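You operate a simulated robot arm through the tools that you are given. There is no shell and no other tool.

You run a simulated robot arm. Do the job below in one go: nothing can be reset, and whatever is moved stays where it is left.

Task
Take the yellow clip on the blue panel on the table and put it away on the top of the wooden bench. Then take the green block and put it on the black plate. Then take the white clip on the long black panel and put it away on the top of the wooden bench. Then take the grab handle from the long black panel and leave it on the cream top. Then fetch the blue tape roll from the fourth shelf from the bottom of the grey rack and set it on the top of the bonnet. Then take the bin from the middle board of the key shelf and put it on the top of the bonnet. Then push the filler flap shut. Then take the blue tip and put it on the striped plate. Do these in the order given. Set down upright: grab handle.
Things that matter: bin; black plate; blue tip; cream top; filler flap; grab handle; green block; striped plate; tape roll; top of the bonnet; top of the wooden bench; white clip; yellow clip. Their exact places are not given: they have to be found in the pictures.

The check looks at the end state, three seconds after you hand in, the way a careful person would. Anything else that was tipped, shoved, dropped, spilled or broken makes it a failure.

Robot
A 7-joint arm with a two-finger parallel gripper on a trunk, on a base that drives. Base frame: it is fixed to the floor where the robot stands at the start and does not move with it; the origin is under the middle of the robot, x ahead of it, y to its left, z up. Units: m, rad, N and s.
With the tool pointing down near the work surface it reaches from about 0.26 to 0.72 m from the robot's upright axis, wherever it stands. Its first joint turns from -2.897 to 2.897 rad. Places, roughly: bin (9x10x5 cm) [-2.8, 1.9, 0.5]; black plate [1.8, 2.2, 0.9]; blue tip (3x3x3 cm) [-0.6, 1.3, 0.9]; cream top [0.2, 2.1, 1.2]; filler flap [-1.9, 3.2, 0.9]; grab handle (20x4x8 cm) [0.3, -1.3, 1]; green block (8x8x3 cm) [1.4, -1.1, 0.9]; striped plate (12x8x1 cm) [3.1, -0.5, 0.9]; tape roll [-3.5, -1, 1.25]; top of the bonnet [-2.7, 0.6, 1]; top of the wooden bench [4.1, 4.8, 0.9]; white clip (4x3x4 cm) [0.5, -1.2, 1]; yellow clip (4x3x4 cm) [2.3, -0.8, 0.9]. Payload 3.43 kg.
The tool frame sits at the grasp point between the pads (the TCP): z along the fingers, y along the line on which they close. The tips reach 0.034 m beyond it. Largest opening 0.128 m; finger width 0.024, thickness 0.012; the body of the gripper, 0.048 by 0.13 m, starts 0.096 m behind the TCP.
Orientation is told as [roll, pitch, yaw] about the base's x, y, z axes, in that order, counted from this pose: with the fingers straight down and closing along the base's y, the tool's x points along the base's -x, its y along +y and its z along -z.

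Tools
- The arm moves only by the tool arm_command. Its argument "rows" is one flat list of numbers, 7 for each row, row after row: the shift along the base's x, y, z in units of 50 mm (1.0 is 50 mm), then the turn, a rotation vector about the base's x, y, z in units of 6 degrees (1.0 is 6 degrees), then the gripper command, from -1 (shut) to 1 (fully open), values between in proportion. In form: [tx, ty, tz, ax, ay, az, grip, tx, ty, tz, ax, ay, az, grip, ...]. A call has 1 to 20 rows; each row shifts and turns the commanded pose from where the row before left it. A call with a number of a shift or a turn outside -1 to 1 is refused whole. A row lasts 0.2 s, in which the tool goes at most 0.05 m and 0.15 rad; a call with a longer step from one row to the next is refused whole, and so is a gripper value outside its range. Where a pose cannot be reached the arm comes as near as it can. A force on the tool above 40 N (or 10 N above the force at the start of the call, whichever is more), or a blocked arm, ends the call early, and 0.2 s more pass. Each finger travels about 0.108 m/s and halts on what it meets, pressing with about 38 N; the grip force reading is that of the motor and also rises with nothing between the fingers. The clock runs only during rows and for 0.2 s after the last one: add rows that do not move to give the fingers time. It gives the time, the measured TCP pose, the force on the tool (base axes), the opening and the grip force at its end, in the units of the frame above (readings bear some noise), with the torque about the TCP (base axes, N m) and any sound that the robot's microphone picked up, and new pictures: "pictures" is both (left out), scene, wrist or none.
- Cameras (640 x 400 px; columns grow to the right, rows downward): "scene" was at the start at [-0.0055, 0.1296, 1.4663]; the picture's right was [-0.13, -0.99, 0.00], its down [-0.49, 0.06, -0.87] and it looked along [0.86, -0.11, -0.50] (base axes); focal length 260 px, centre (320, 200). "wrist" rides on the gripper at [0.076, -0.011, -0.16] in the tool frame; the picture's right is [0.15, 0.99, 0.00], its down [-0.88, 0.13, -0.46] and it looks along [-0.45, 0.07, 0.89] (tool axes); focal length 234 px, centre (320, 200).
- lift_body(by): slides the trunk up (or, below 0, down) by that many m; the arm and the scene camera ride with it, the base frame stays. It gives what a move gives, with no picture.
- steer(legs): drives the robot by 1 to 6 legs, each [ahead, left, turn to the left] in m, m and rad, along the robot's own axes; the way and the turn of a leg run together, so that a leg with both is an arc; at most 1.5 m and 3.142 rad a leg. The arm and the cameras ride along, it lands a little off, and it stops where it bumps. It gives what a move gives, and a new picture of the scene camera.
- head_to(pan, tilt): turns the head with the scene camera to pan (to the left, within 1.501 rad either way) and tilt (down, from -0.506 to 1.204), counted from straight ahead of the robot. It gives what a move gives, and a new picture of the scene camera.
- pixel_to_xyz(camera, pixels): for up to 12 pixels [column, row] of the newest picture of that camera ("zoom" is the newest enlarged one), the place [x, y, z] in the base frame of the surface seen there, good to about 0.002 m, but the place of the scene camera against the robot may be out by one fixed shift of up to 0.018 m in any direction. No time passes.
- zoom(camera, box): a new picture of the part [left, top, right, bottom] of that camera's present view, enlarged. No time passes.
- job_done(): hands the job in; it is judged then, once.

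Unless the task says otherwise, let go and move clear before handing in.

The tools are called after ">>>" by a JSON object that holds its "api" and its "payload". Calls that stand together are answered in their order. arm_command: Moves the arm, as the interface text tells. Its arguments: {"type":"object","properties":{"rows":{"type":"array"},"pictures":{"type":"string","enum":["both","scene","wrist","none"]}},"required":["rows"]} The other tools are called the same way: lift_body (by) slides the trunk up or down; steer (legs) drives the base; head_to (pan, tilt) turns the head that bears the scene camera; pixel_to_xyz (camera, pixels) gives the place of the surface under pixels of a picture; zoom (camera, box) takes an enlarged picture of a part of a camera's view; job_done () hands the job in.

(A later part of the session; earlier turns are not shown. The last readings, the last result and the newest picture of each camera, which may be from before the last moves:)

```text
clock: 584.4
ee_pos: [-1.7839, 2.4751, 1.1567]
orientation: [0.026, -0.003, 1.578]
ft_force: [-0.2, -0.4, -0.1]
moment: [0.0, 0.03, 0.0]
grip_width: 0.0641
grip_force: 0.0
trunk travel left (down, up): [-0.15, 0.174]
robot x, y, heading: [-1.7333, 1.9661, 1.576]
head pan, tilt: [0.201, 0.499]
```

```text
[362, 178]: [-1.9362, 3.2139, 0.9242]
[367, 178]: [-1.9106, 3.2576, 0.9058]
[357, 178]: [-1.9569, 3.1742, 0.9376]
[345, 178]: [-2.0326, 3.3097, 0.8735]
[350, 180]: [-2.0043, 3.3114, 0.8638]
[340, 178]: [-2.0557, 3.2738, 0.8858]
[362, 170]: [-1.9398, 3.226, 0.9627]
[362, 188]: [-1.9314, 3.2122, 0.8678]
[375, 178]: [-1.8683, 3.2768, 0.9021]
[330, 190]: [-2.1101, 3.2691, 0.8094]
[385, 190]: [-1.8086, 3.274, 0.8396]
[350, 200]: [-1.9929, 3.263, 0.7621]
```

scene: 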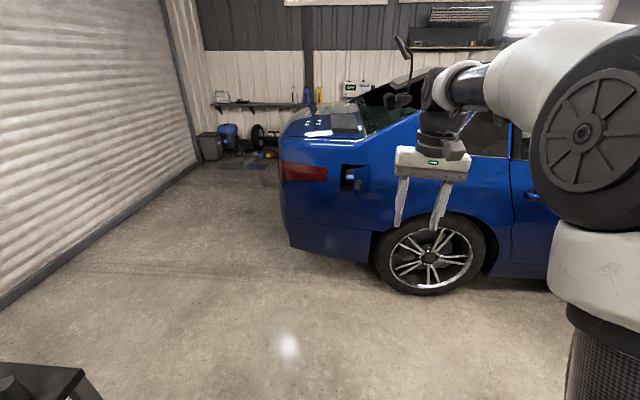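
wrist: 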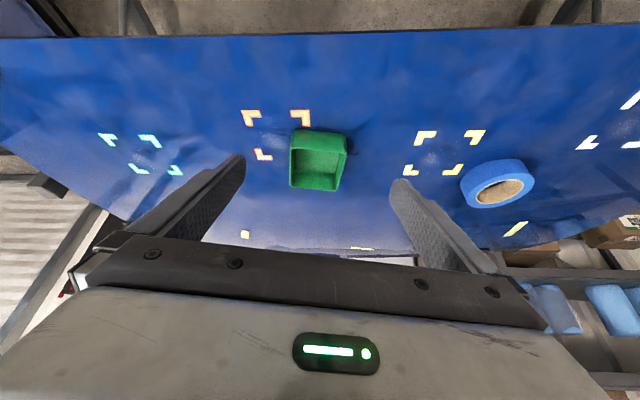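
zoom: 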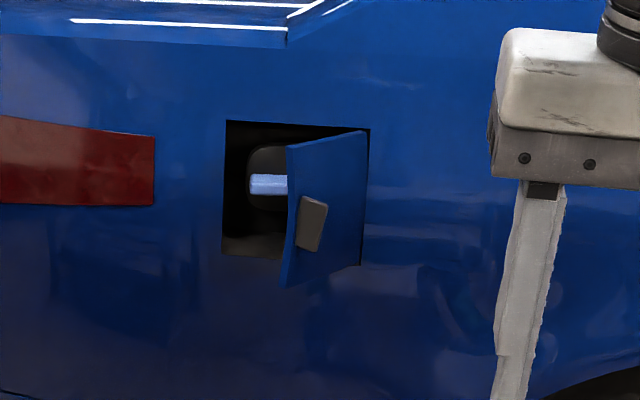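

The flap is hinged on its right edge near (-1.90,3.27) and stands about 60° open, free edge near (-1.96,3.16), z≈0.83–0.97. I'll drive closer and pitch the closed gripper to use the fingertips as a pusher.

>>> {"api": "steer", "payload": {"legs": [[0.48, 0.2, 0]]}}

>>> {"api": "arm_command", "payload": {"rows": [0, 0, 0, 0.95, 0, 0, -1, 0, 0, 0, 0.95, 0, 0, -1, 0, 0, 0, 0.95, 0, 0, -1, 0, 0, 0, 0.95, 0, 0, -1, 0, 0, 0, 0.95, 0, 0, -1, 0, 0, 0, 0.95, 0, 0, -1, 0, 0, 0, 0.95, 0, 0, -1, 0, 0, 0, 0.85, 0, 0, -1, 0, 0, 0, 0, 0, 0, -1]}}

```text
clock: 587.4
ee_pos: [-1.9873, 2.9576, 1.1581]
orientation: [0.025, -0.004, 1.575]
ft_force: [-0.7, 0.7, 0.5]
moment: [0.02, -0.03, 0.03]
grip_width: 0.064
grip_force: 0.1
trunk travel left (down, up): [-0.15, 0.174]
robot x, y, heading: [-1.9373, 2.4489, 1.57]
head pan, tilt: [0.201, 0.499]
```

scene: 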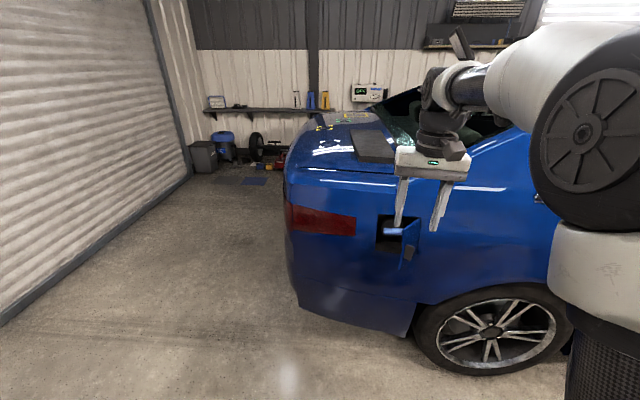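

```text
clock: 589.4
ee_pos: [-1.9882, 2.9551, 1.1566]
orientation: [0.024, -0.791, 1.575]
ft_force: [-0.6, -0.1, 0.0]
moment: [0.03, 0.02, 0.0]
grip_width: 0.0
grip_force: 33.5
trunk travel left (down, up): [-0.15, 0.174]
robot x, y, heading: [-1.9373, 2.4476, 1.575]
head pan, tilt: [0.201, 0.499]
```

scene: 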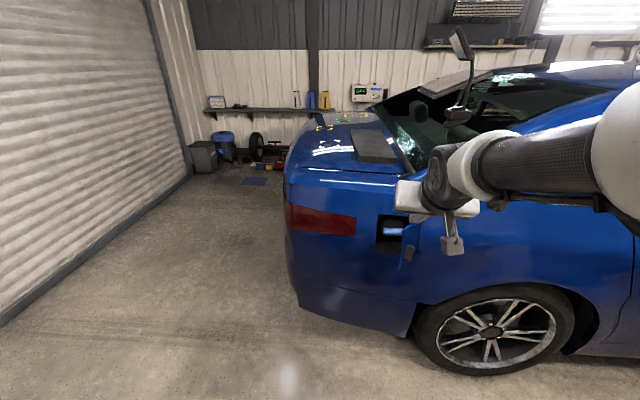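
wrist: 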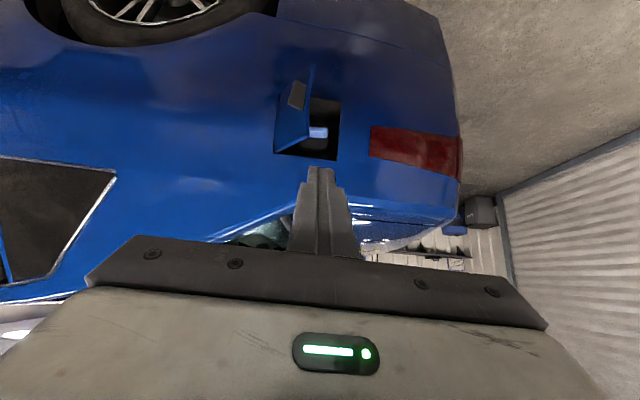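

>>> {"api": "zoom", "payload": {"camera": "wrist", "box": [250, 50, 370, 170]}}

>>> {"api": "pixel_to_xyz", "payload": {"camera": "wrist", "pixels": [[280, 110], [290, 110], [300, 110], [308, 110], [285, 140], [300, 140], [310, 75], [285, 95], [297, 95], [276, 145], [330, 150], [345, 120]]}}

```text
3.33 times, centred on (310, 110) of wrist
```

zoom: 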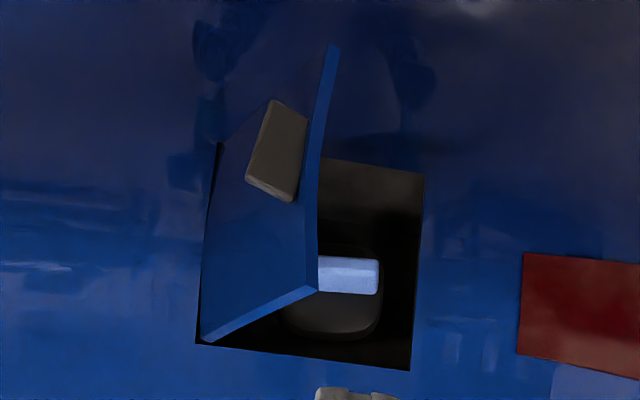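

```text
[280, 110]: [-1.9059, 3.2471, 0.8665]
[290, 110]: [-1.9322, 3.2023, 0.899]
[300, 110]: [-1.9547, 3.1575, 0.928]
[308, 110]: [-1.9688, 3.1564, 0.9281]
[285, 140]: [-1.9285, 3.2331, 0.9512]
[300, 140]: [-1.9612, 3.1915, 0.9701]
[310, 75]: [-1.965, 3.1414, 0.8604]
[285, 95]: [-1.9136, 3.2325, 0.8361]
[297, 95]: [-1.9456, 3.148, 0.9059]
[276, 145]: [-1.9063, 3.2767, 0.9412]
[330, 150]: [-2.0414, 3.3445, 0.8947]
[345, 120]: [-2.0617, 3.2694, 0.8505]
```

Measured flap: hinge ≈(-1.906,3.265), free edge ≈(-1.969,3.156), ~61° open, length 0.13 m. I'll move 0.12 m closer and then push along its closing arc with the fingertips at z≈0.91.

>>> {"api": "steer", "payload": {"legs": [[0.12, -0.03, 0]]}}

>>> {"api": "arm_command", "payload": {"rows": [0.5, 0, -0.7, 0, 0, 0, -1, 0.5, 0, -0.8, 0, 0, 0, -1, 0.5, 0, -0.8, 0, 0, 0, -1, 0, 0, 0, 0, 0, 0, -1]}}

```text
clock: 590.7
ee_pos: [-1.9583, 3.0769, 1.1571]
orientation: [0.023, -0.789, 1.578]
ft_force: [0.1, 0.3, 0.5]
moment: [-0.03, -0.01, 0.01]
grip_width: 0.0002
grip_force: 33.0
trunk travel left (down, up): [-0.15, 0.174]
robot x, y, heading: [-1.9111, 2.5699, 1.576]
head pan, tilt: [0.201, 0.499]
```

scene: 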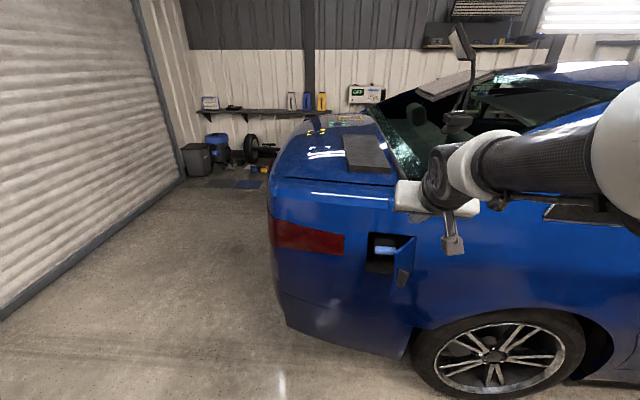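

```text
clock: 591.7
ee_pos: [-1.895, 3.0753, 1.0518]
orientation: [0.036, -0.777, 1.574]
ft_force: [0.7, -0.9, 1.1]
moment: [0.01, -0.04, 0.01]
grip_width: 0.0
grip_force: 32.8
out of reach, approached as far as the arm can: row 3
trunk travel left (down, up): [-0.15, 0.174]
robot x, y, heading: [-1.9069, 2.5707, 1.576]
head pan, tilt: [0.201, 0.499]
```

scene: 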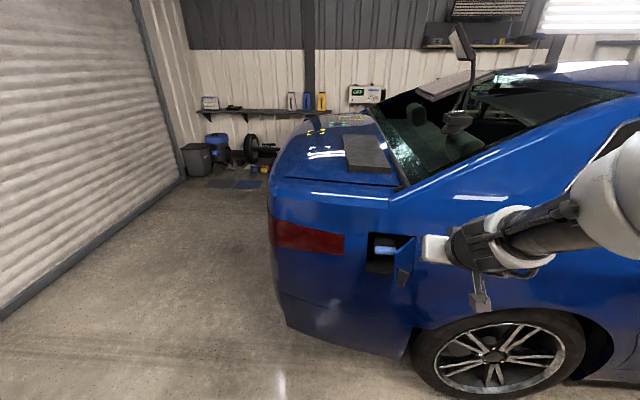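
wrist: 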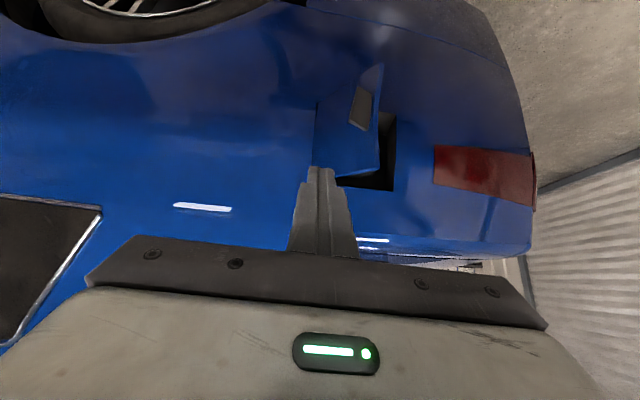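

That pose was slightly inside the arm's near limit. I'll back the base 8 cm so the push happens in a comfortable reach, then lower.

>>> {"api": "steer", "payload": {"legs": [[-0.08, 0, 0]]}}

>>> {"api": "arm_command", "payload": {"rows": [0, 0.6, 0, 0, 0, 0, -1, 0, 0.6, 0, 0, 0, 0, -1, 0, 0, -0.6, 0, 0, 0, -1, 0, 0, -0.6, 0, 0, 0, -1, 0, 0, -0.6, 0, 0, 0, -1, 0, 0, -0.6, 0, 0, 0, -1, 0, 0, 0, 0, 0, 0, -1]}}

```text
clock: 592.8
ee_pos: [-1.8942, 2.9941, 1.0521]
orientation: [0.038, -0.776, 1.574]
ft_force: [0.5, 0.2, -0.2]
moment: [-0.03, -0.01, 0.02]
grip_width: 0.0
grip_force: 32.8
trunk travel left (down, up): [-0.15, 0.174]
robot x, y, heading: [-1.9096, 2.4881, 1.576]
head pan, tilt: [0.201, 0.499]
```

scene: 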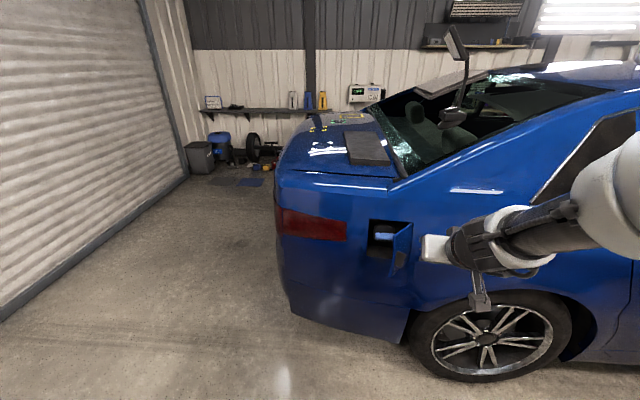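

```text
clock: 594.4
ee_pos: [-1.8939, 3.0544, 0.9326]
orientation: [0.034, -0.776, 1.574]
ft_force: [-1.0, 0.3, -0.6]
moment: [0.03, -0.04, 0.01]
grip_width: 0.0
grip_force: 32.8
trunk travel left (down, up): [-0.15, 0.174]
robot x, y, heading: [-1.9095, 2.4879, 1.574]
head pan, tilt: [0.201, 0.499]
```

scene: 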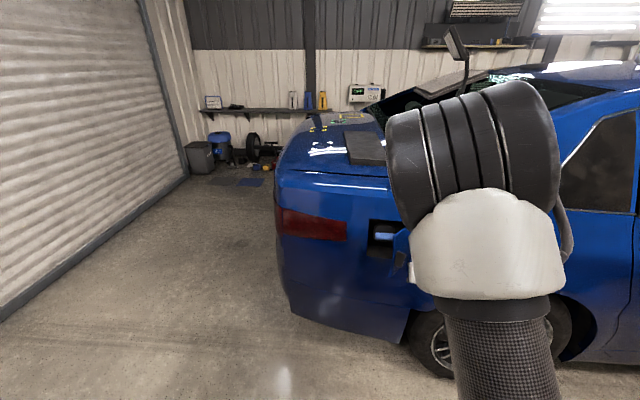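
wrist: 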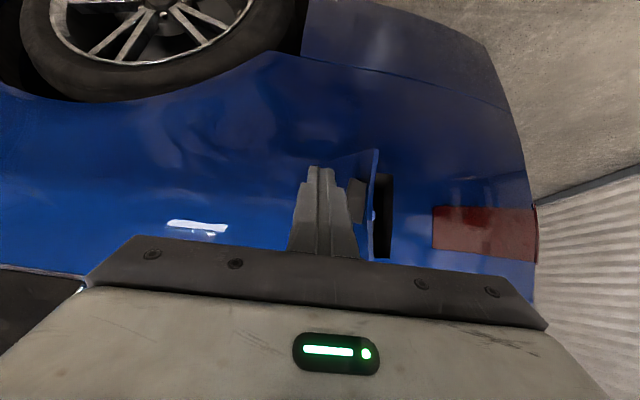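

The finger is just right of the flap at wrist (320,170). I'll move to the outer face and start pushing along the arc.

>>> {"api": "arm_command", "payload": {"rows": [-0.1, 0.6, -0.1, 0, 0, 0, -1, 0, 0.6, 0, 0, 0, 0, -1, -0.35, 0.24, 0, 0, 0, 0, -1, -0.35, 0.24, 0, 0, 0, 0, -1, -0.27, 0.15, 0, 0, 0, 0, -1, 0, 0, 0, 0, 0, 0, -1]}}

```text
clock: 595.8
ee_pos: [-1.9496, 3.1469, 0.9272]
orientation: [0.037, -0.778, 1.573]
ft_force: [-0.6, -0.1, -0.4]
moment: [0.02, -0.02, 0.0]
grip_width: 0.0003
grip_force: 33.5
trunk travel left (down, up): [-0.15, 0.174]
robot x, y, heading: [-1.9068, 2.4876, 1.573]
head pan, tilt: [0.201, 0.499]
```

scene: 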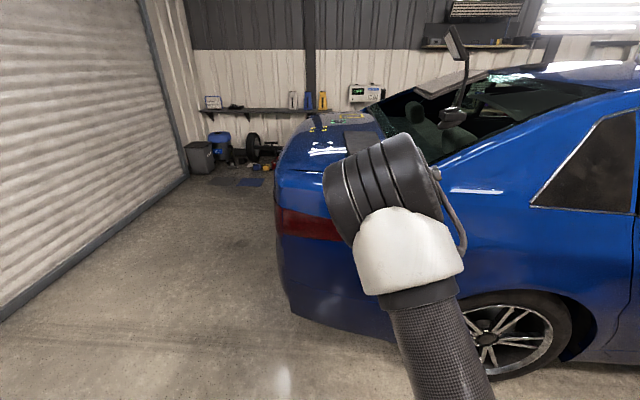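
wrist: 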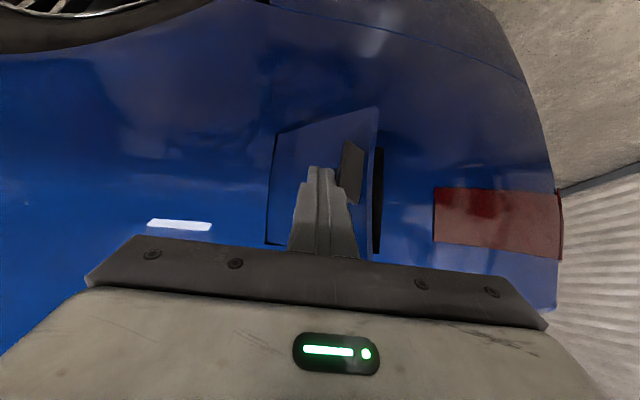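

The flap is swinging shut ahead of the fingers. I'll continue along the arc.

>>> {"api": "arm_command", "payload": {"rows": [-0.32, 0.26, 0, 0, 0, 0, -1, -0.32, 0.26, 0, 0, 0, 0, -1, -0.3, 0.46, 0, 0, 0, 0, -1, 0, 0, 0, 0, 0, 0, -1]}}

```text
clock: 596.8
ee_pos: [-1.9955, 3.195, 0.925]
orientation: [0.038, -0.777, 1.571]
ft_force: [-0.3, -0.2, 0.2]
moment: [-0.02, 0.02, -0.01]
grip_width: 0.0
grip_force: 32.9
trunk travel left (down, up): [-0.15, 0.174]
robot x, y, heading: [-1.9062, 2.4907, 1.578]
head pan, tilt: [0.201, 0.499]
```

scene: 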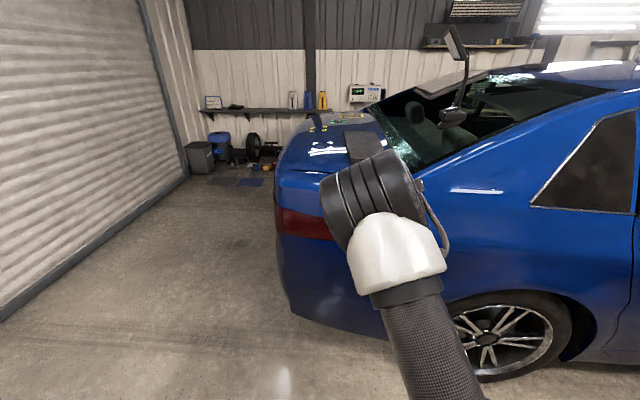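
wrist: 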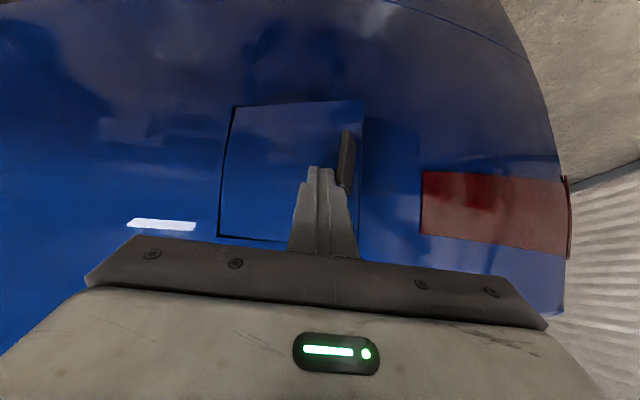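

Nearly shut. I'll press straight in (+y) in small steps until contact force shows.

>>> {"api": "arm_command", "payload": {"rows": [-0.1, 0.25, 0, 0, 0, 0, -1, 0, 0.2, 0, 0, 0, 0, -1, 0, 0.15, 0, 0, 0, 0, -1, 0, 0, 0, 0, 0, 0, -1]}}

```text
clock: 597.8
ee_pos: [-1.9992, 3.2251, 0.9254]
orientation: [0.035, -0.777, 1.573]
ft_force: [0.4, -0.7, -0.1]
moment: [0.0, 0.01, -0.01]
grip_width: 0.0
grip_force: 33.2
trunk travel left (down, up): [-0.15, 0.174]
robot x, y, heading: [-1.9117, 2.4893, 1.578]
head pan, tilt: [0.201, 0.499]
```

scene: 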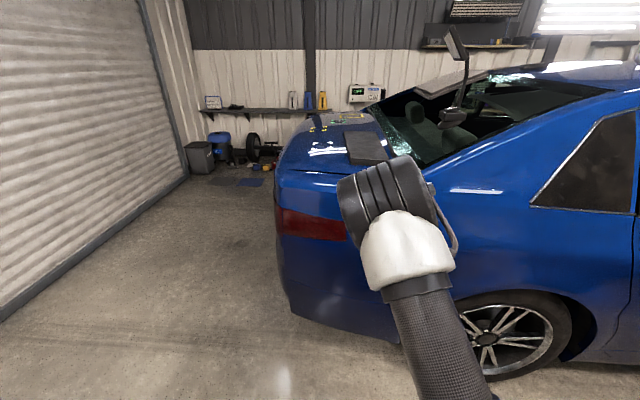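
wrist: 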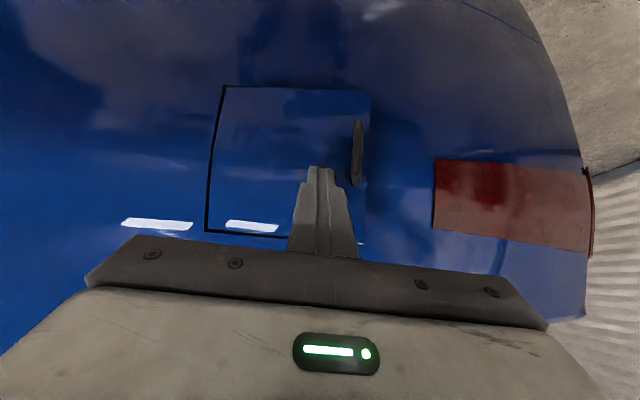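

>>> {"api": "pixel_to_xyz", "payload": {"camera": "wrist", "pixels": [[230, 150], [280, 150], [320, 140], [345, 110], [365, 110], [375, 110], [390, 130], [200, 150], [357, 150], [400, 150], [420, 110]]}}

>>> {"api": "zoom", "payload": {"camera": "wrist", "box": [190, 70, 410, 250]}}

```text
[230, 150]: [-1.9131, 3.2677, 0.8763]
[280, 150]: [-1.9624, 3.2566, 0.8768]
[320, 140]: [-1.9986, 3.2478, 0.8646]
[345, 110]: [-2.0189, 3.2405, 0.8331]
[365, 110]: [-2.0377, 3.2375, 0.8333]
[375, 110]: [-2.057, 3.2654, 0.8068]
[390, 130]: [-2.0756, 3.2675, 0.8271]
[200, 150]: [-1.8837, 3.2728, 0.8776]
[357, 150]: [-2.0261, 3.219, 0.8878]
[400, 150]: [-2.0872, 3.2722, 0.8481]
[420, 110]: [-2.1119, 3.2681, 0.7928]
```

```text
2.22 times, centred on (300, 160) of wrist
```

zoom: 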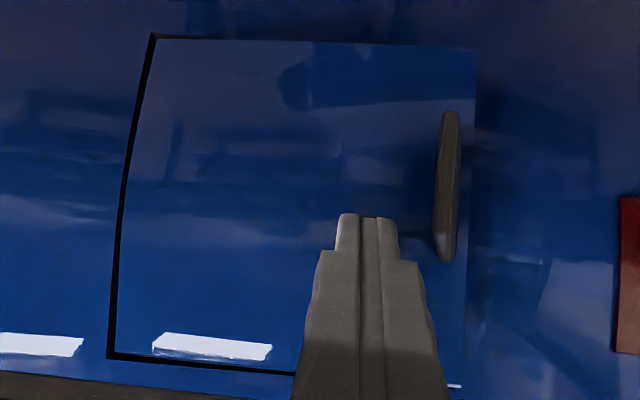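

The free edge is still ~3 cm proud, so I'll keep pressing in small steps.

>>> {"api": "arm_command", "payload": {"rows": [0, 0.2, 0, 0, 0, 0, -1, 0, 0.15, 0, 0, 0, 0, -1, 0, 0.1, 0, 0, 0, 0, -1, 0, 0, 0, 0, 0, 0, -1]}}

>>> {"api": "pixel_to_xyz", "payload": {"camera": "wrist", "pixels": [[230, 130], [300, 120], [345, 100], [360, 100], [380, 110], [395, 120], [320, 140]]}}

```text
clock: 598.8
ee_pos: [-1.9989, 3.2475, 0.9264]
orientation: [0.038, -0.776, 1.572]
ft_force: [-0.5, -0.5, -0.4]
moment: [-0.03, -0.02, 0.0]
grip_width: 0.0002
grip_force: 32.8
trunk travel left (down, up): [-0.15, 0.174]
robot x, y, heading: [-1.9075, 2.489, 1.574]
head pan, tilt: [0.201, 0.499]
```

scene: 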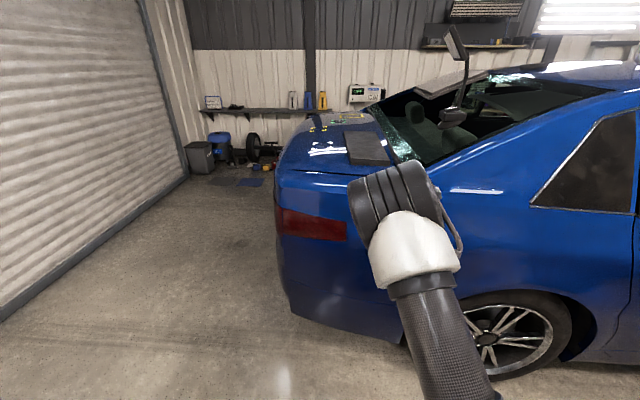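
wrist: 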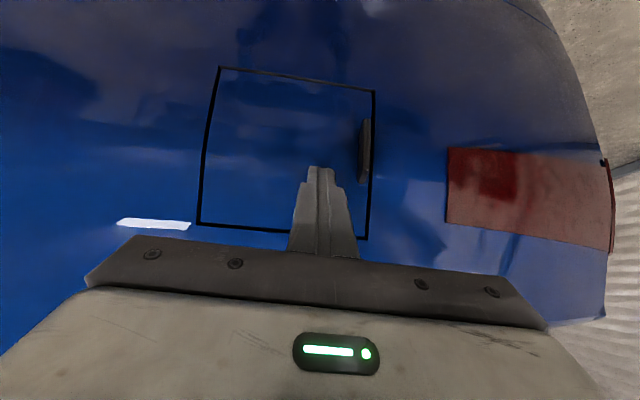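

```text
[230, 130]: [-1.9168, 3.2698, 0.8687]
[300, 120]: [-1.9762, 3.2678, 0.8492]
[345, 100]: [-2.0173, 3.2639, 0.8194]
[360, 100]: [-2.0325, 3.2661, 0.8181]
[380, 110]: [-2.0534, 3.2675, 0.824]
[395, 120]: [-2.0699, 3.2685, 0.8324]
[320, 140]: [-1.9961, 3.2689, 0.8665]
```

The flap is now flush (flap y≈3.266, body ≈3.2675). I'll give it a last gentle press to seat it.

>>> {"api": "arm_command", "payload": {"rows": [0, 0.06, 0, 0, 0, 0, -1, 0, 0.05, 0, 0, 0, 0, -1, 0, 0.05, 0, 0, 0, 0, -1, 0, 0, 0, 0, 0, 0, -1]}}

>>> {"api": "pixel_to_xyz", "payload": {"camera": "wrist", "pixels": [[230, 130], [300, 120], [345, 100], [360, 100], [380, 110], [395, 120], [320, 140]]}}

```text
clock: 599.7
ee_pos: [-1.9993, 3.2508, 0.9273]
orientation: [0.039, -0.774, 1.576]
ft_force: [2.7, -22.3, 13.4]
moment: [0.09, -0.15, -0.11]
grip_width: 0.0
grip_force: 32.8
trunk travel left (down, up): [-0.15, 0.174]
robot x, y, heading: [-1.9086, 2.4864, 1.575]
head pan, tilt: [0.201, 0.499]
stopped in row 4: the force on the tool passed its limit at 42 N (the readings are from after the stop); the commanded pose is now the measured one
```

scene: 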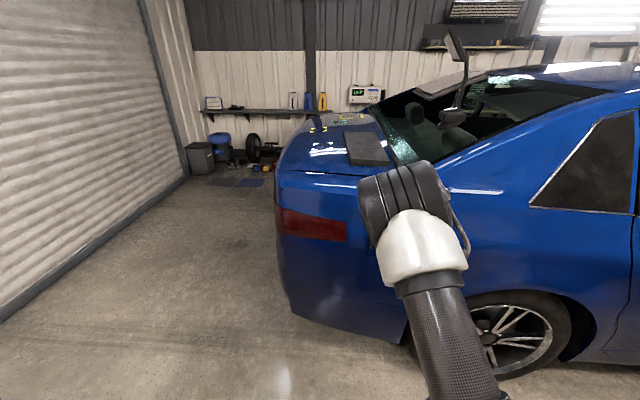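
wrist: 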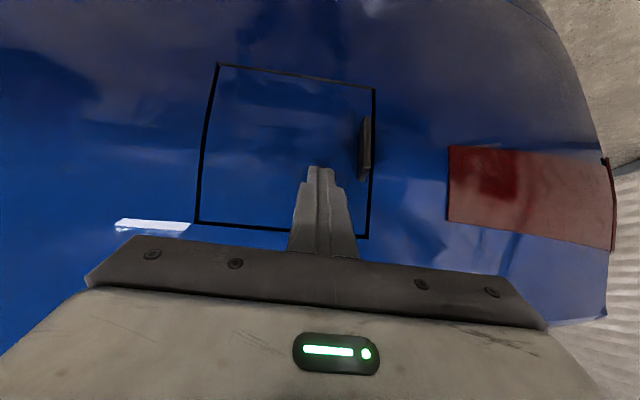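

```text
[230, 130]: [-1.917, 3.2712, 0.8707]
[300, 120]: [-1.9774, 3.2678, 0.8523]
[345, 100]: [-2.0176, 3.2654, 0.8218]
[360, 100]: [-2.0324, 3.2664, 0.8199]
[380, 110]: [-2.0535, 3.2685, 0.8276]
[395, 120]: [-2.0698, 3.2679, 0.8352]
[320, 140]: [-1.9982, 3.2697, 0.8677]
```

The flap hit its stop (42 N). I'll back the fingers off and check that it stays shut.

>>> {"api": "arm_command", "payload": {"rows": [0, -0.3, 0, 0, 0, 0, -1, 0, -0.6, 0, 0, 0, 0, -1, 0, -0.6, 0, 0, 0, 0, -1, 0, -0.5, 0.3, 0, 0, 0, -1, 0, 0, 0, 0, 0, 0, -1]}}

>>> {"api": "steer", "payload": {"legs": [[-0.35, 0, 0]]}}

```text
clock: 600.9
ee_pos: [-2.0008, 3.1537, 0.9402]
orientation: [0.038, -0.771, 1.575]
ft_force: [0.4, 0.6, 1.0]
moment: [0.01, 0.01, -0.01]
grip_width: 0.0
grip_force: 33.5
trunk travel left (down, up): [-0.15, 0.174]
robot x, y, heading: [-1.9067, 2.4862, 1.574]
head pan, tilt: [0.201, 0.499]
```

scene: 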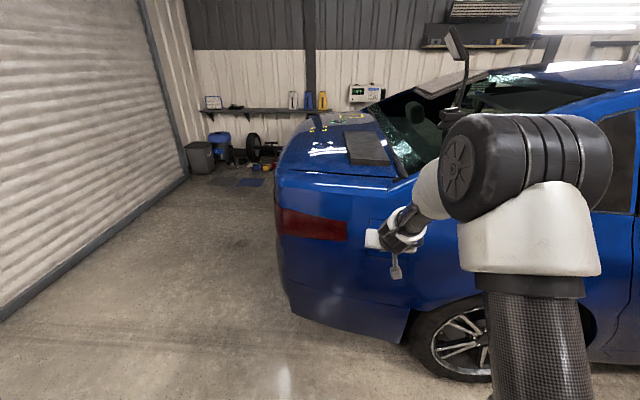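
wrist: 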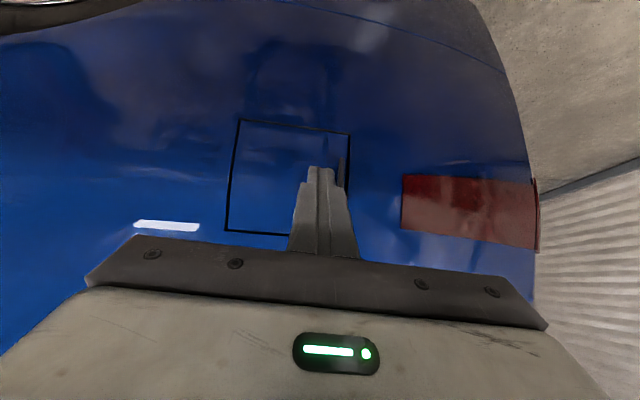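

```text
clock: 603.1
ee_pos: [-2.0003, 2.8029, 0.9378]
orientation: [0.036, -0.772, 1.577]
ft_force: [-0.1, 0.2, -0.3]
moment: [-0.02, -0.01, -0.02]
grip_width: 0.0
grip_force: 33.7
trunk travel left (down, up): [-0.15, 0.174]
robot x, y, heading: [-1.9056, 2.1339, 1.573]
head pan, tilt: [0.201, 0.499]
```

scene: 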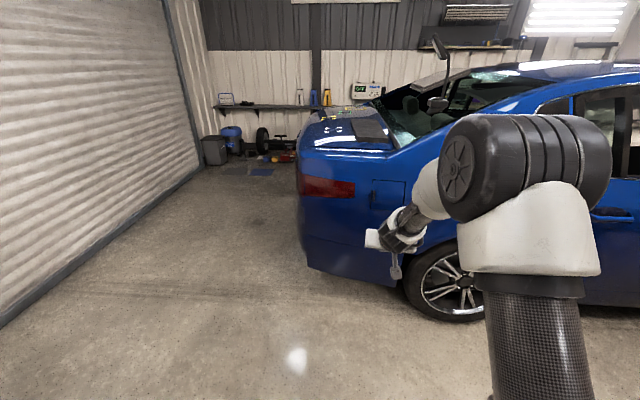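

The flap stays shut at (388,193). Now for the last item, the blue tip: I'll straighten the tool and raise the arm, then drive to the table.

>>> {"api": "arm_command", "payload": {"rows": [0, 0, 0.8, -0.95, 0, 0, 0, 0, 0, 0.8, -0.95, 0, 0, 0, 0, 0, 0.8, -0.95, 0, 0, 0, 0, 0, 0.8, -0.95, 0, 0, 0, 0, -0.6, 0.4, -0.95, 0, 0, 0, 0, -0.6, 0, -0.95, 0, 0, 0, 0, -0.6, 0, -0.95, 0, 0, 0, 0, -0.6, 0, -0.7, -0.3, 0, 0, 0, -0.6, 0, 0, 0, 0, 0, 0, 0, 0, 0, 0, 0, 0]}}

```text
clock: 605.3
ee_pos: [-2.0004, 2.6532, 1.1192]
orientation: [0.012, 0.001, 1.575]
ft_force: [0.5, -0.5, 0.4]
moment: [0.01, 0.03, -0.02]
grip_width: 0.064
grip_force: 0.1
trunk travel left (down, up): [-0.15, 0.174]
robot x, y, heading: [-1.9094, 2.1347, 1.575]
head pan, tilt: [0.201, 0.499]
```

scene: 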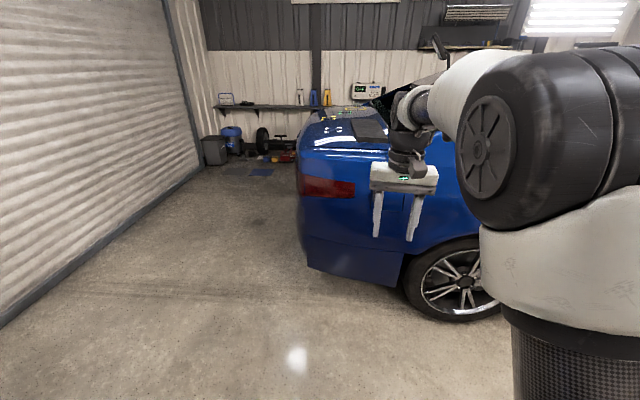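
wrist: 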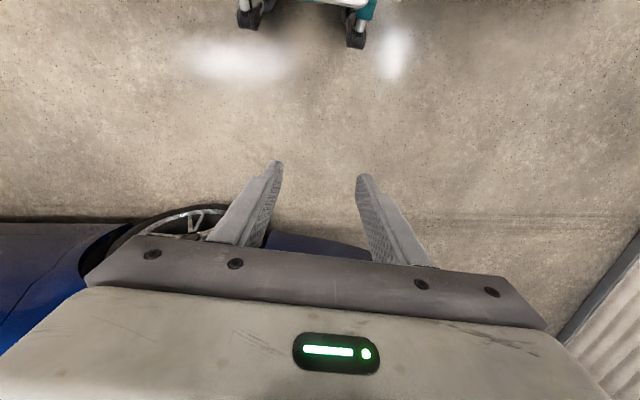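

>>> {"api": "steer", "payload": {"legs": [[-0.9, -0.17, 0], [-0.9, -0.03, 0], [0, -1.05, 0]]}}

>>> {"api": "head_to", "payload": {"pan": 0.1, "tilt": 0.5}}

```text
clock: 624.7
ee_pos: [-0.7283, 0.8467, 1.1193]
orientation: [0.008, -0.002, 1.564]
ft_force: [-0.8, -0.1, -0.5]
moment: [-0.02, 0.01, -0.01]
grip_width: 0.064
grip_force: 0.0
trunk travel left (down, up): [-0.15, 0.174]
robot x, y, heading: [-0.6411, 0.3294, 1.565]
head pan, tilt: [0.201, 0.499]
```

scene: 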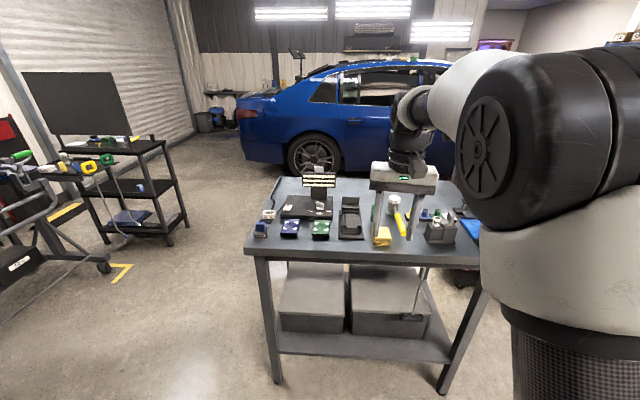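

```text
clock: 625.3
ee_pos: [-0.7299, 0.8468, 1.1197]
orientation: [0.009, -0.002, 1.564]
ft_force: [-0.4, 0.4, -0.3]
moment: [-0.01, 0.0, 0.02]
grip_width: 0.0642
grip_force: 0.1
trunk travel left (down, up): [-0.15, 0.174]
robot x, y, heading: [-0.6437, 0.329, 1.568]
head pan, tilt: [0.099, 0.499]
```

scene: 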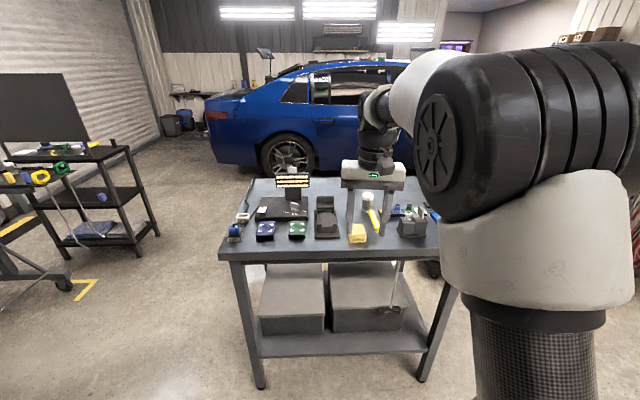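

>>> {"api": "zoom", "payload": {"camera": "scene", "box": [220, 150, 460, 270]}}

>>> {"api": "pixel_to_xyz", "payload": {"camera": "scene", "pixels": [[397, 210], [403, 212], [410, 225], [425, 215], [370, 220], [290, 180], [235, 232], [355, 235], [265, 230], [225, 250], [440, 245], [435, 213]]}}

```text
2.67 times, centred on (340, 210) of scene
```

zoom: 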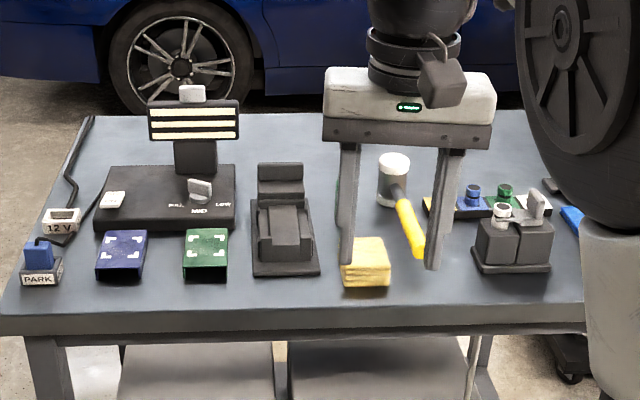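

```text
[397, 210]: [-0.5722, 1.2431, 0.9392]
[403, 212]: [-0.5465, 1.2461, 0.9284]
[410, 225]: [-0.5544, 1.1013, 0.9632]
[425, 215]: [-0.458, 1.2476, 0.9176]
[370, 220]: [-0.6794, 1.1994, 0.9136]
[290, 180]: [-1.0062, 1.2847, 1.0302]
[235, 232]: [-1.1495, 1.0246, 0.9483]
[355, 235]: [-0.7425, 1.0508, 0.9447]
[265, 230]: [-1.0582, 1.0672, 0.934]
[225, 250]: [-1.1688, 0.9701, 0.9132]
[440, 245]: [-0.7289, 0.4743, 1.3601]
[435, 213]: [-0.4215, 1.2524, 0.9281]
```

The tips sit in a row behind the grey pots; the blue one is near zoom (470,197) ≈(-0.57,1.245). I'll raise the arm, centre it, move 0.27 m closer and look with the wrist camera.

>>> {"api": "arm_command", "payload": {"rows": [0.8, 0, 0.5, 0, 0, 0, 0.5, 0.8, 0, 0.5, 0, 0, 0, 1, 0.8, 0, 0.4, 0, 0, 0, 1, 0.6, 0, 0, 0, 0, 0, 1, 0, 0, 0, 0, 0, 0, 1], "pictures": "none"}}

>>> {"api": "steer", "payload": {"legs": [[0.27, 0, 0]]}}

>>> {"api": "arm_command", "payload": {"rows": [0, 0, 0, 0, 0, 0, 1]}}

```text
clock: 626.5
ee_pos: [-0.5806, 0.8458, 1.188]
orientation: [0.009, 0.0, 1.564]
ft_force: [0.8, 0.1, 0.3]
moment: [0.01, -0.03, -0.04]
grip_width: 0.1281
grip_force: 0.0
trunk travel left (down, up): [-0.15, 0.174]
robot x, y, heading: [-0.6418, 0.3306, 1.568]
head pan, tilt: [0.099, 0.499]
```

```text
clock: 628.4
ee_pos: [-0.5785, 1.112, 1.1879]
orientation: [0.008, -0.002, 1.563]
ft_force: [0.4, -0.6, -0.2]
moment: [0.02, -0.03, 0.01]
grip_width: 0.128
grip_force: 0.1
trunk travel left (down, up): [-0.15, 0.174]
robot x, y, heading: [-0.6374, 0.5943, 1.563]
head pan, tilt: [0.099, 0.499]
```

scene: 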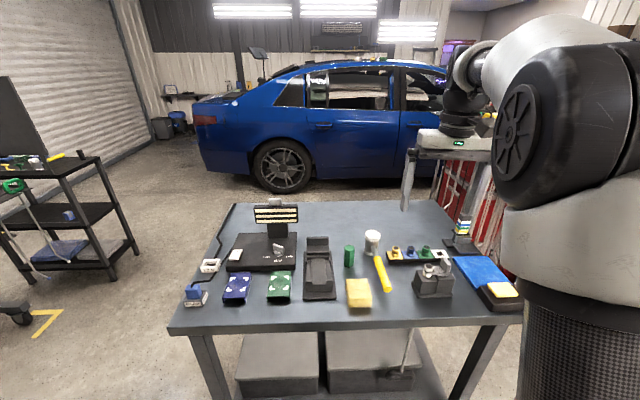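

```text
clock: 628.8
ee_pos: [-0.5785, 1.1119, 1.1886]
orientation: [0.009, 0.0, 1.562]
ft_force: [0.2, -1.3, -0.6]
moment: [-0.01, 0.0, 0.01]
grip_width: 0.1278
grip_force: 0.2
trunk travel left (down, up): [-0.15, 0.174]
robot x, y, heading: [-0.638, 0.596, 1.561]
head pan, tilt: [0.099, 0.499]
```

scene: 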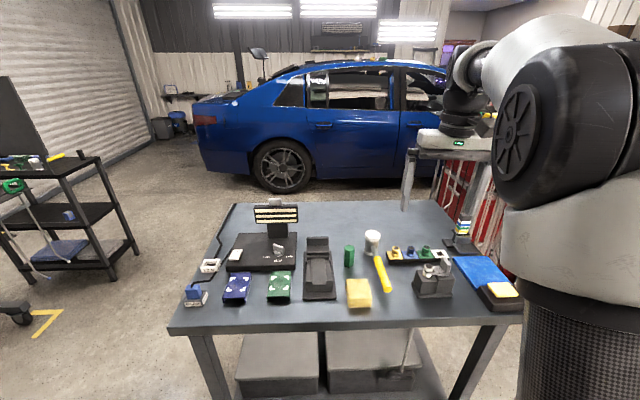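
wrist: 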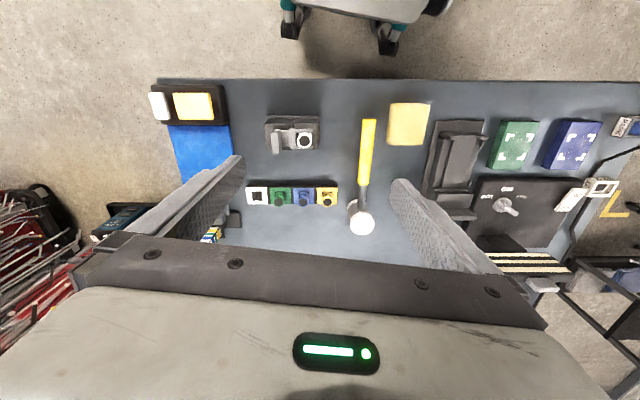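

>>> {"api": "zoom", "payload": {"camera": "wrist", "box": [230, 160, 390, 250]}}

>>> {"api": "zoom", "payload": {"camera": "scene", "box": [360, 220, 500, 310]}}

>>> {"api": "pixel_to_xyz", "payload": {"camera": "wrist", "pixels": [[303, 197], [303, 191], [303, 203], [297, 197], [309, 197], [281, 196], [326, 197], [303, 212], [290, 185], [345, 200], [257, 195]]}}

```text
4.00 times, centred on (310, 205) of wrist
```

zoom: 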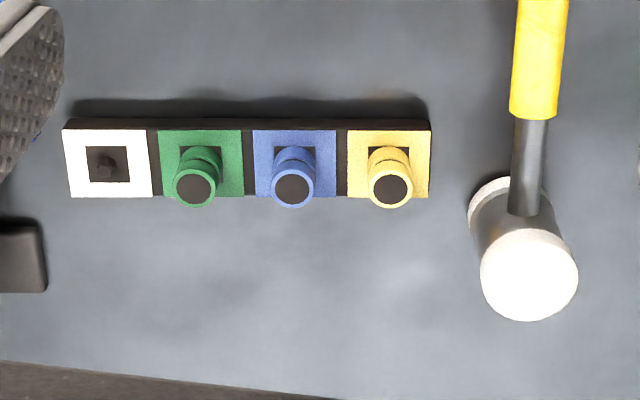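

```text
4.44 times, centred on (430, 265) of scene
```

zoom: 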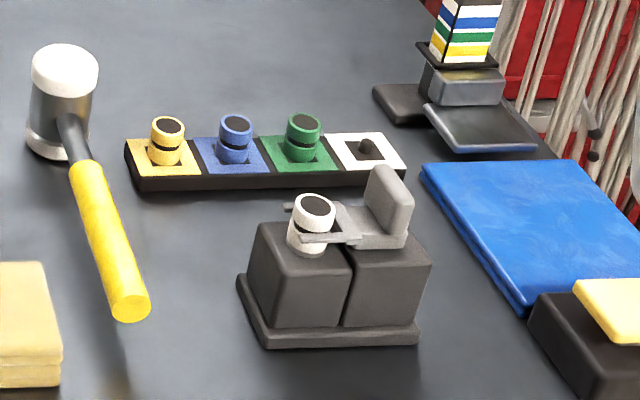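

```text
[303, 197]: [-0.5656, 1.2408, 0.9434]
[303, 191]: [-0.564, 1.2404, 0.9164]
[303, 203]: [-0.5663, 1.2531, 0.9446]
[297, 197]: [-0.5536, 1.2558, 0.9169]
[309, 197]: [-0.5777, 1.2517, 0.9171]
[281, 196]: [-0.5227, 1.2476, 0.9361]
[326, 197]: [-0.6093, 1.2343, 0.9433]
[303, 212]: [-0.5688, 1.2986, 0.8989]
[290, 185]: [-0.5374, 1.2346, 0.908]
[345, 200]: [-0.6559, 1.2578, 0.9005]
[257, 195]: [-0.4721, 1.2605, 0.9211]
```

The blue tip (round, ~2.1 cm, top at (-0.566,1.2505,0.945)) stands on a peg between the green and yellow tips, so I'll close along y. I'll rotate the gripper by -1.56 rad and go above it.

>>> {"api": "arm_command", "payload": {"rows": [0, 0, 0, 0, 0, -0.995, 1, 0, 0, 0, 0, 0, -0.995, 1, 0, 0, 0, 0, 0, -0.995, 1, 0, 0, 0, 0, 0, -0.995, 1, 0, 0, 0, 0, 0, -0.995, 1, 0, 0, 0, 0, 0, -0.995, 1, 0, 0, 0, 0, 0, -0.995, 1, 0, 0, 0, 0, 0, -0.995, 1, 0, 0, 0, 0, 0, -0.995, 1, 0, 0, 0, 0, 0, -0.995, 0.5, 0, 0, 0, 0, 0, -0.995, 0.3, 0, 0, 0, 0, 0, -0.995, 0, 0, 0, 0, 0, 0, -0.995, 0, 0, 0, 0, 0, 0, -0.995, 0, 0, 0, 0, 0, 0, -0.995, 0, 0.08, 0.9, 0, 0, 0, 0, 0, 0.08, 0.9, 0, 0, 0, 0, 0, 0.09, 0.96, 0, 0, 0, 0, 0, 0, 0, 0, 0, 0, 0, 0]}}

```text
clock: 632.8
ee_pos: [-0.567, 1.2323, 1.1877]
orientation: [0.007, -0.002, 0.001]
ft_force: [0.3, -0.7, 0.5]
moment: [-0.02, 0.0, 0.01]
grip_width: 0.0639
grip_force: 0.0
out of reach, approached as far as the arm can: row 18
trunk travel left (down, up): [-0.15, 0.174]
robot x, y, heading: [-0.6373, 0.5972, 1.562]
head pan, tilt: [0.099, 0.499]
```

scene: 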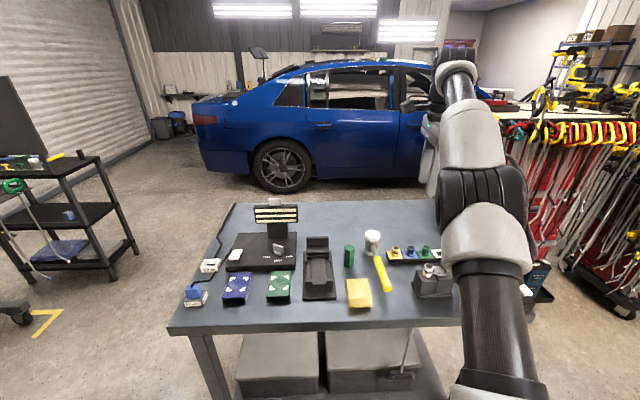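
wrist: 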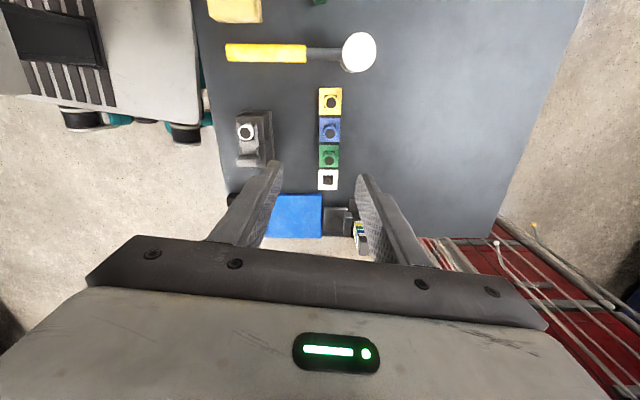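

Slightly out of reach at that height; lowering will help. I'll descend to z≈1.04 and nudge y.

>>> {"api": "arm_command", "payload": {"rows": [0, 0, -0.9, 0, 0, 0, 0, 0, 0, -0.9, 0, 0, 0, 0, 0, 0.1, -0.9, 0, 0, 0, 0, 0, 0.2, -0.2, 0, 0, 0, 0, 0, 0, 0, 0, 0, 0, 0]}}

>>> {"api": "pixel_to_xyz", "payload": {"camera": "wrist", "pixels": [[330, 130], [331, 125], [331, 135], [331, 150], [331, 105]]}}

```text
clock: 634.0
ee_pos: [-0.5679, 1.2445, 1.0421]
orientation: [0.009, -0.002, 0.0]
ft_force: [0.4, 0.4, -0.4]
moment: [-0.01, 0.02, -0.02]
grip_width: 0.064
grip_force: 0.0
trunk travel left (down, up): [-0.15, 0.174]
robot x, y, heading: [-0.637, 0.594, 1.563]
head pan, tilt: [0.099, 0.499]
```

scene: 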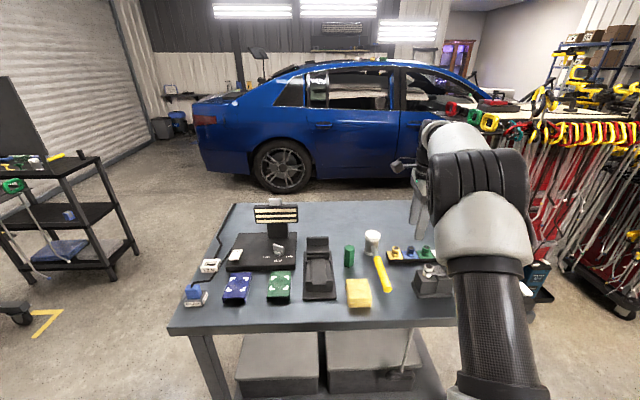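
wrist: 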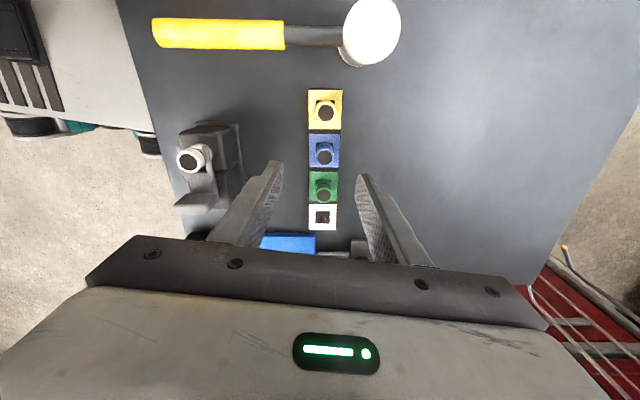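

```text
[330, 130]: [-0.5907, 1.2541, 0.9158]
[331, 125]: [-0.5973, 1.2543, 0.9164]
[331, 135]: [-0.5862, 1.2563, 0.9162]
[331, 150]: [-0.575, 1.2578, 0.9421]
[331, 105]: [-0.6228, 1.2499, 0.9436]
```

>>> {"api": "zoom", "payload": {"camera": "wrist", "box": [280, 80, 370, 240]}}

>>> {"api": "pixel_to_xyz", "payload": {"camera": "wrist", "pixels": [[324, 157], [318, 157], [331, 157], [324, 151], [324, 164], [324, 168], [313, 157], [324, 135], [325, 115], [324, 195], [200, 160], [210, 130]]}}

```text
2.50 times, centred on (325, 160) of wrist
```

zoom: 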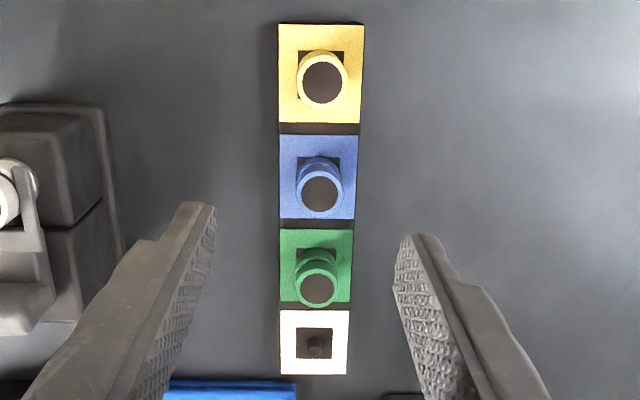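

```text
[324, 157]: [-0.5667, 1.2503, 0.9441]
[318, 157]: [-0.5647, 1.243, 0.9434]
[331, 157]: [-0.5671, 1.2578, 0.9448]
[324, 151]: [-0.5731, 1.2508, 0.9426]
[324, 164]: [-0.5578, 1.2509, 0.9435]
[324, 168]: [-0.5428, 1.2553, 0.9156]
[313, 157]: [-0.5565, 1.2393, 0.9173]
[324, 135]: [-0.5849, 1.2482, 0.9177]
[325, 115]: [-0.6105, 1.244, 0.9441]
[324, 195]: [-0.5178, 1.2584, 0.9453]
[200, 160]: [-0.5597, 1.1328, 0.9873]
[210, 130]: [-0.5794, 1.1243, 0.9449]
```

The tip's top centre is (-0.566,1.251,0.944). I'll align and descend to z≈0.954, fingers in front of and behind it.

>>> {"api": "arm_command", "payload": {"rows": [0.04, 0.13, -0.5, 0, 0, 0, -0.2, 0, 0, -0.7, 0, 0, 0, -0.2, 0, 0, -0.4, 0, 0, 0, -0.2, 0, 0, -0.15, 0, 0, 0, -0.2, 0, 0, 0, 0, 0, 0, -0.2]}}

```text
clock: 635.2
ee_pos: [-0.5658, 1.2516, 0.9555]
orientation: [0.009, 0.001, -0.002]
ft_force: [-0.4, 0.0, 1.2]
moment: [-0.01, 0.0, 0.02]
grip_width: 0.0512
grip_force: 0.1
trunk travel left (down, up): [-0.15, 0.174]
robot x, y, heading: [-0.6399, 0.594, 1.567]
head pan, tilt: [0.099, 0.499]
```

scene: 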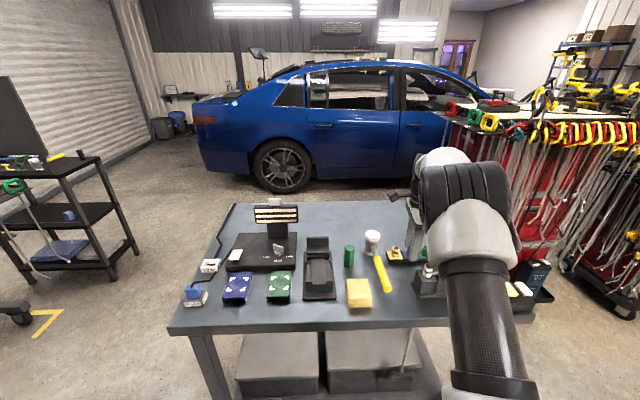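
wrist: 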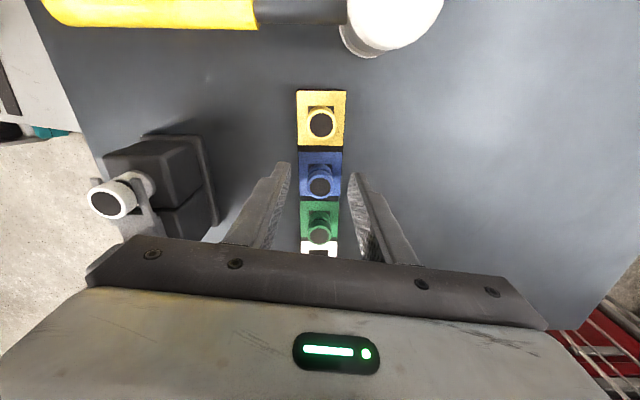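

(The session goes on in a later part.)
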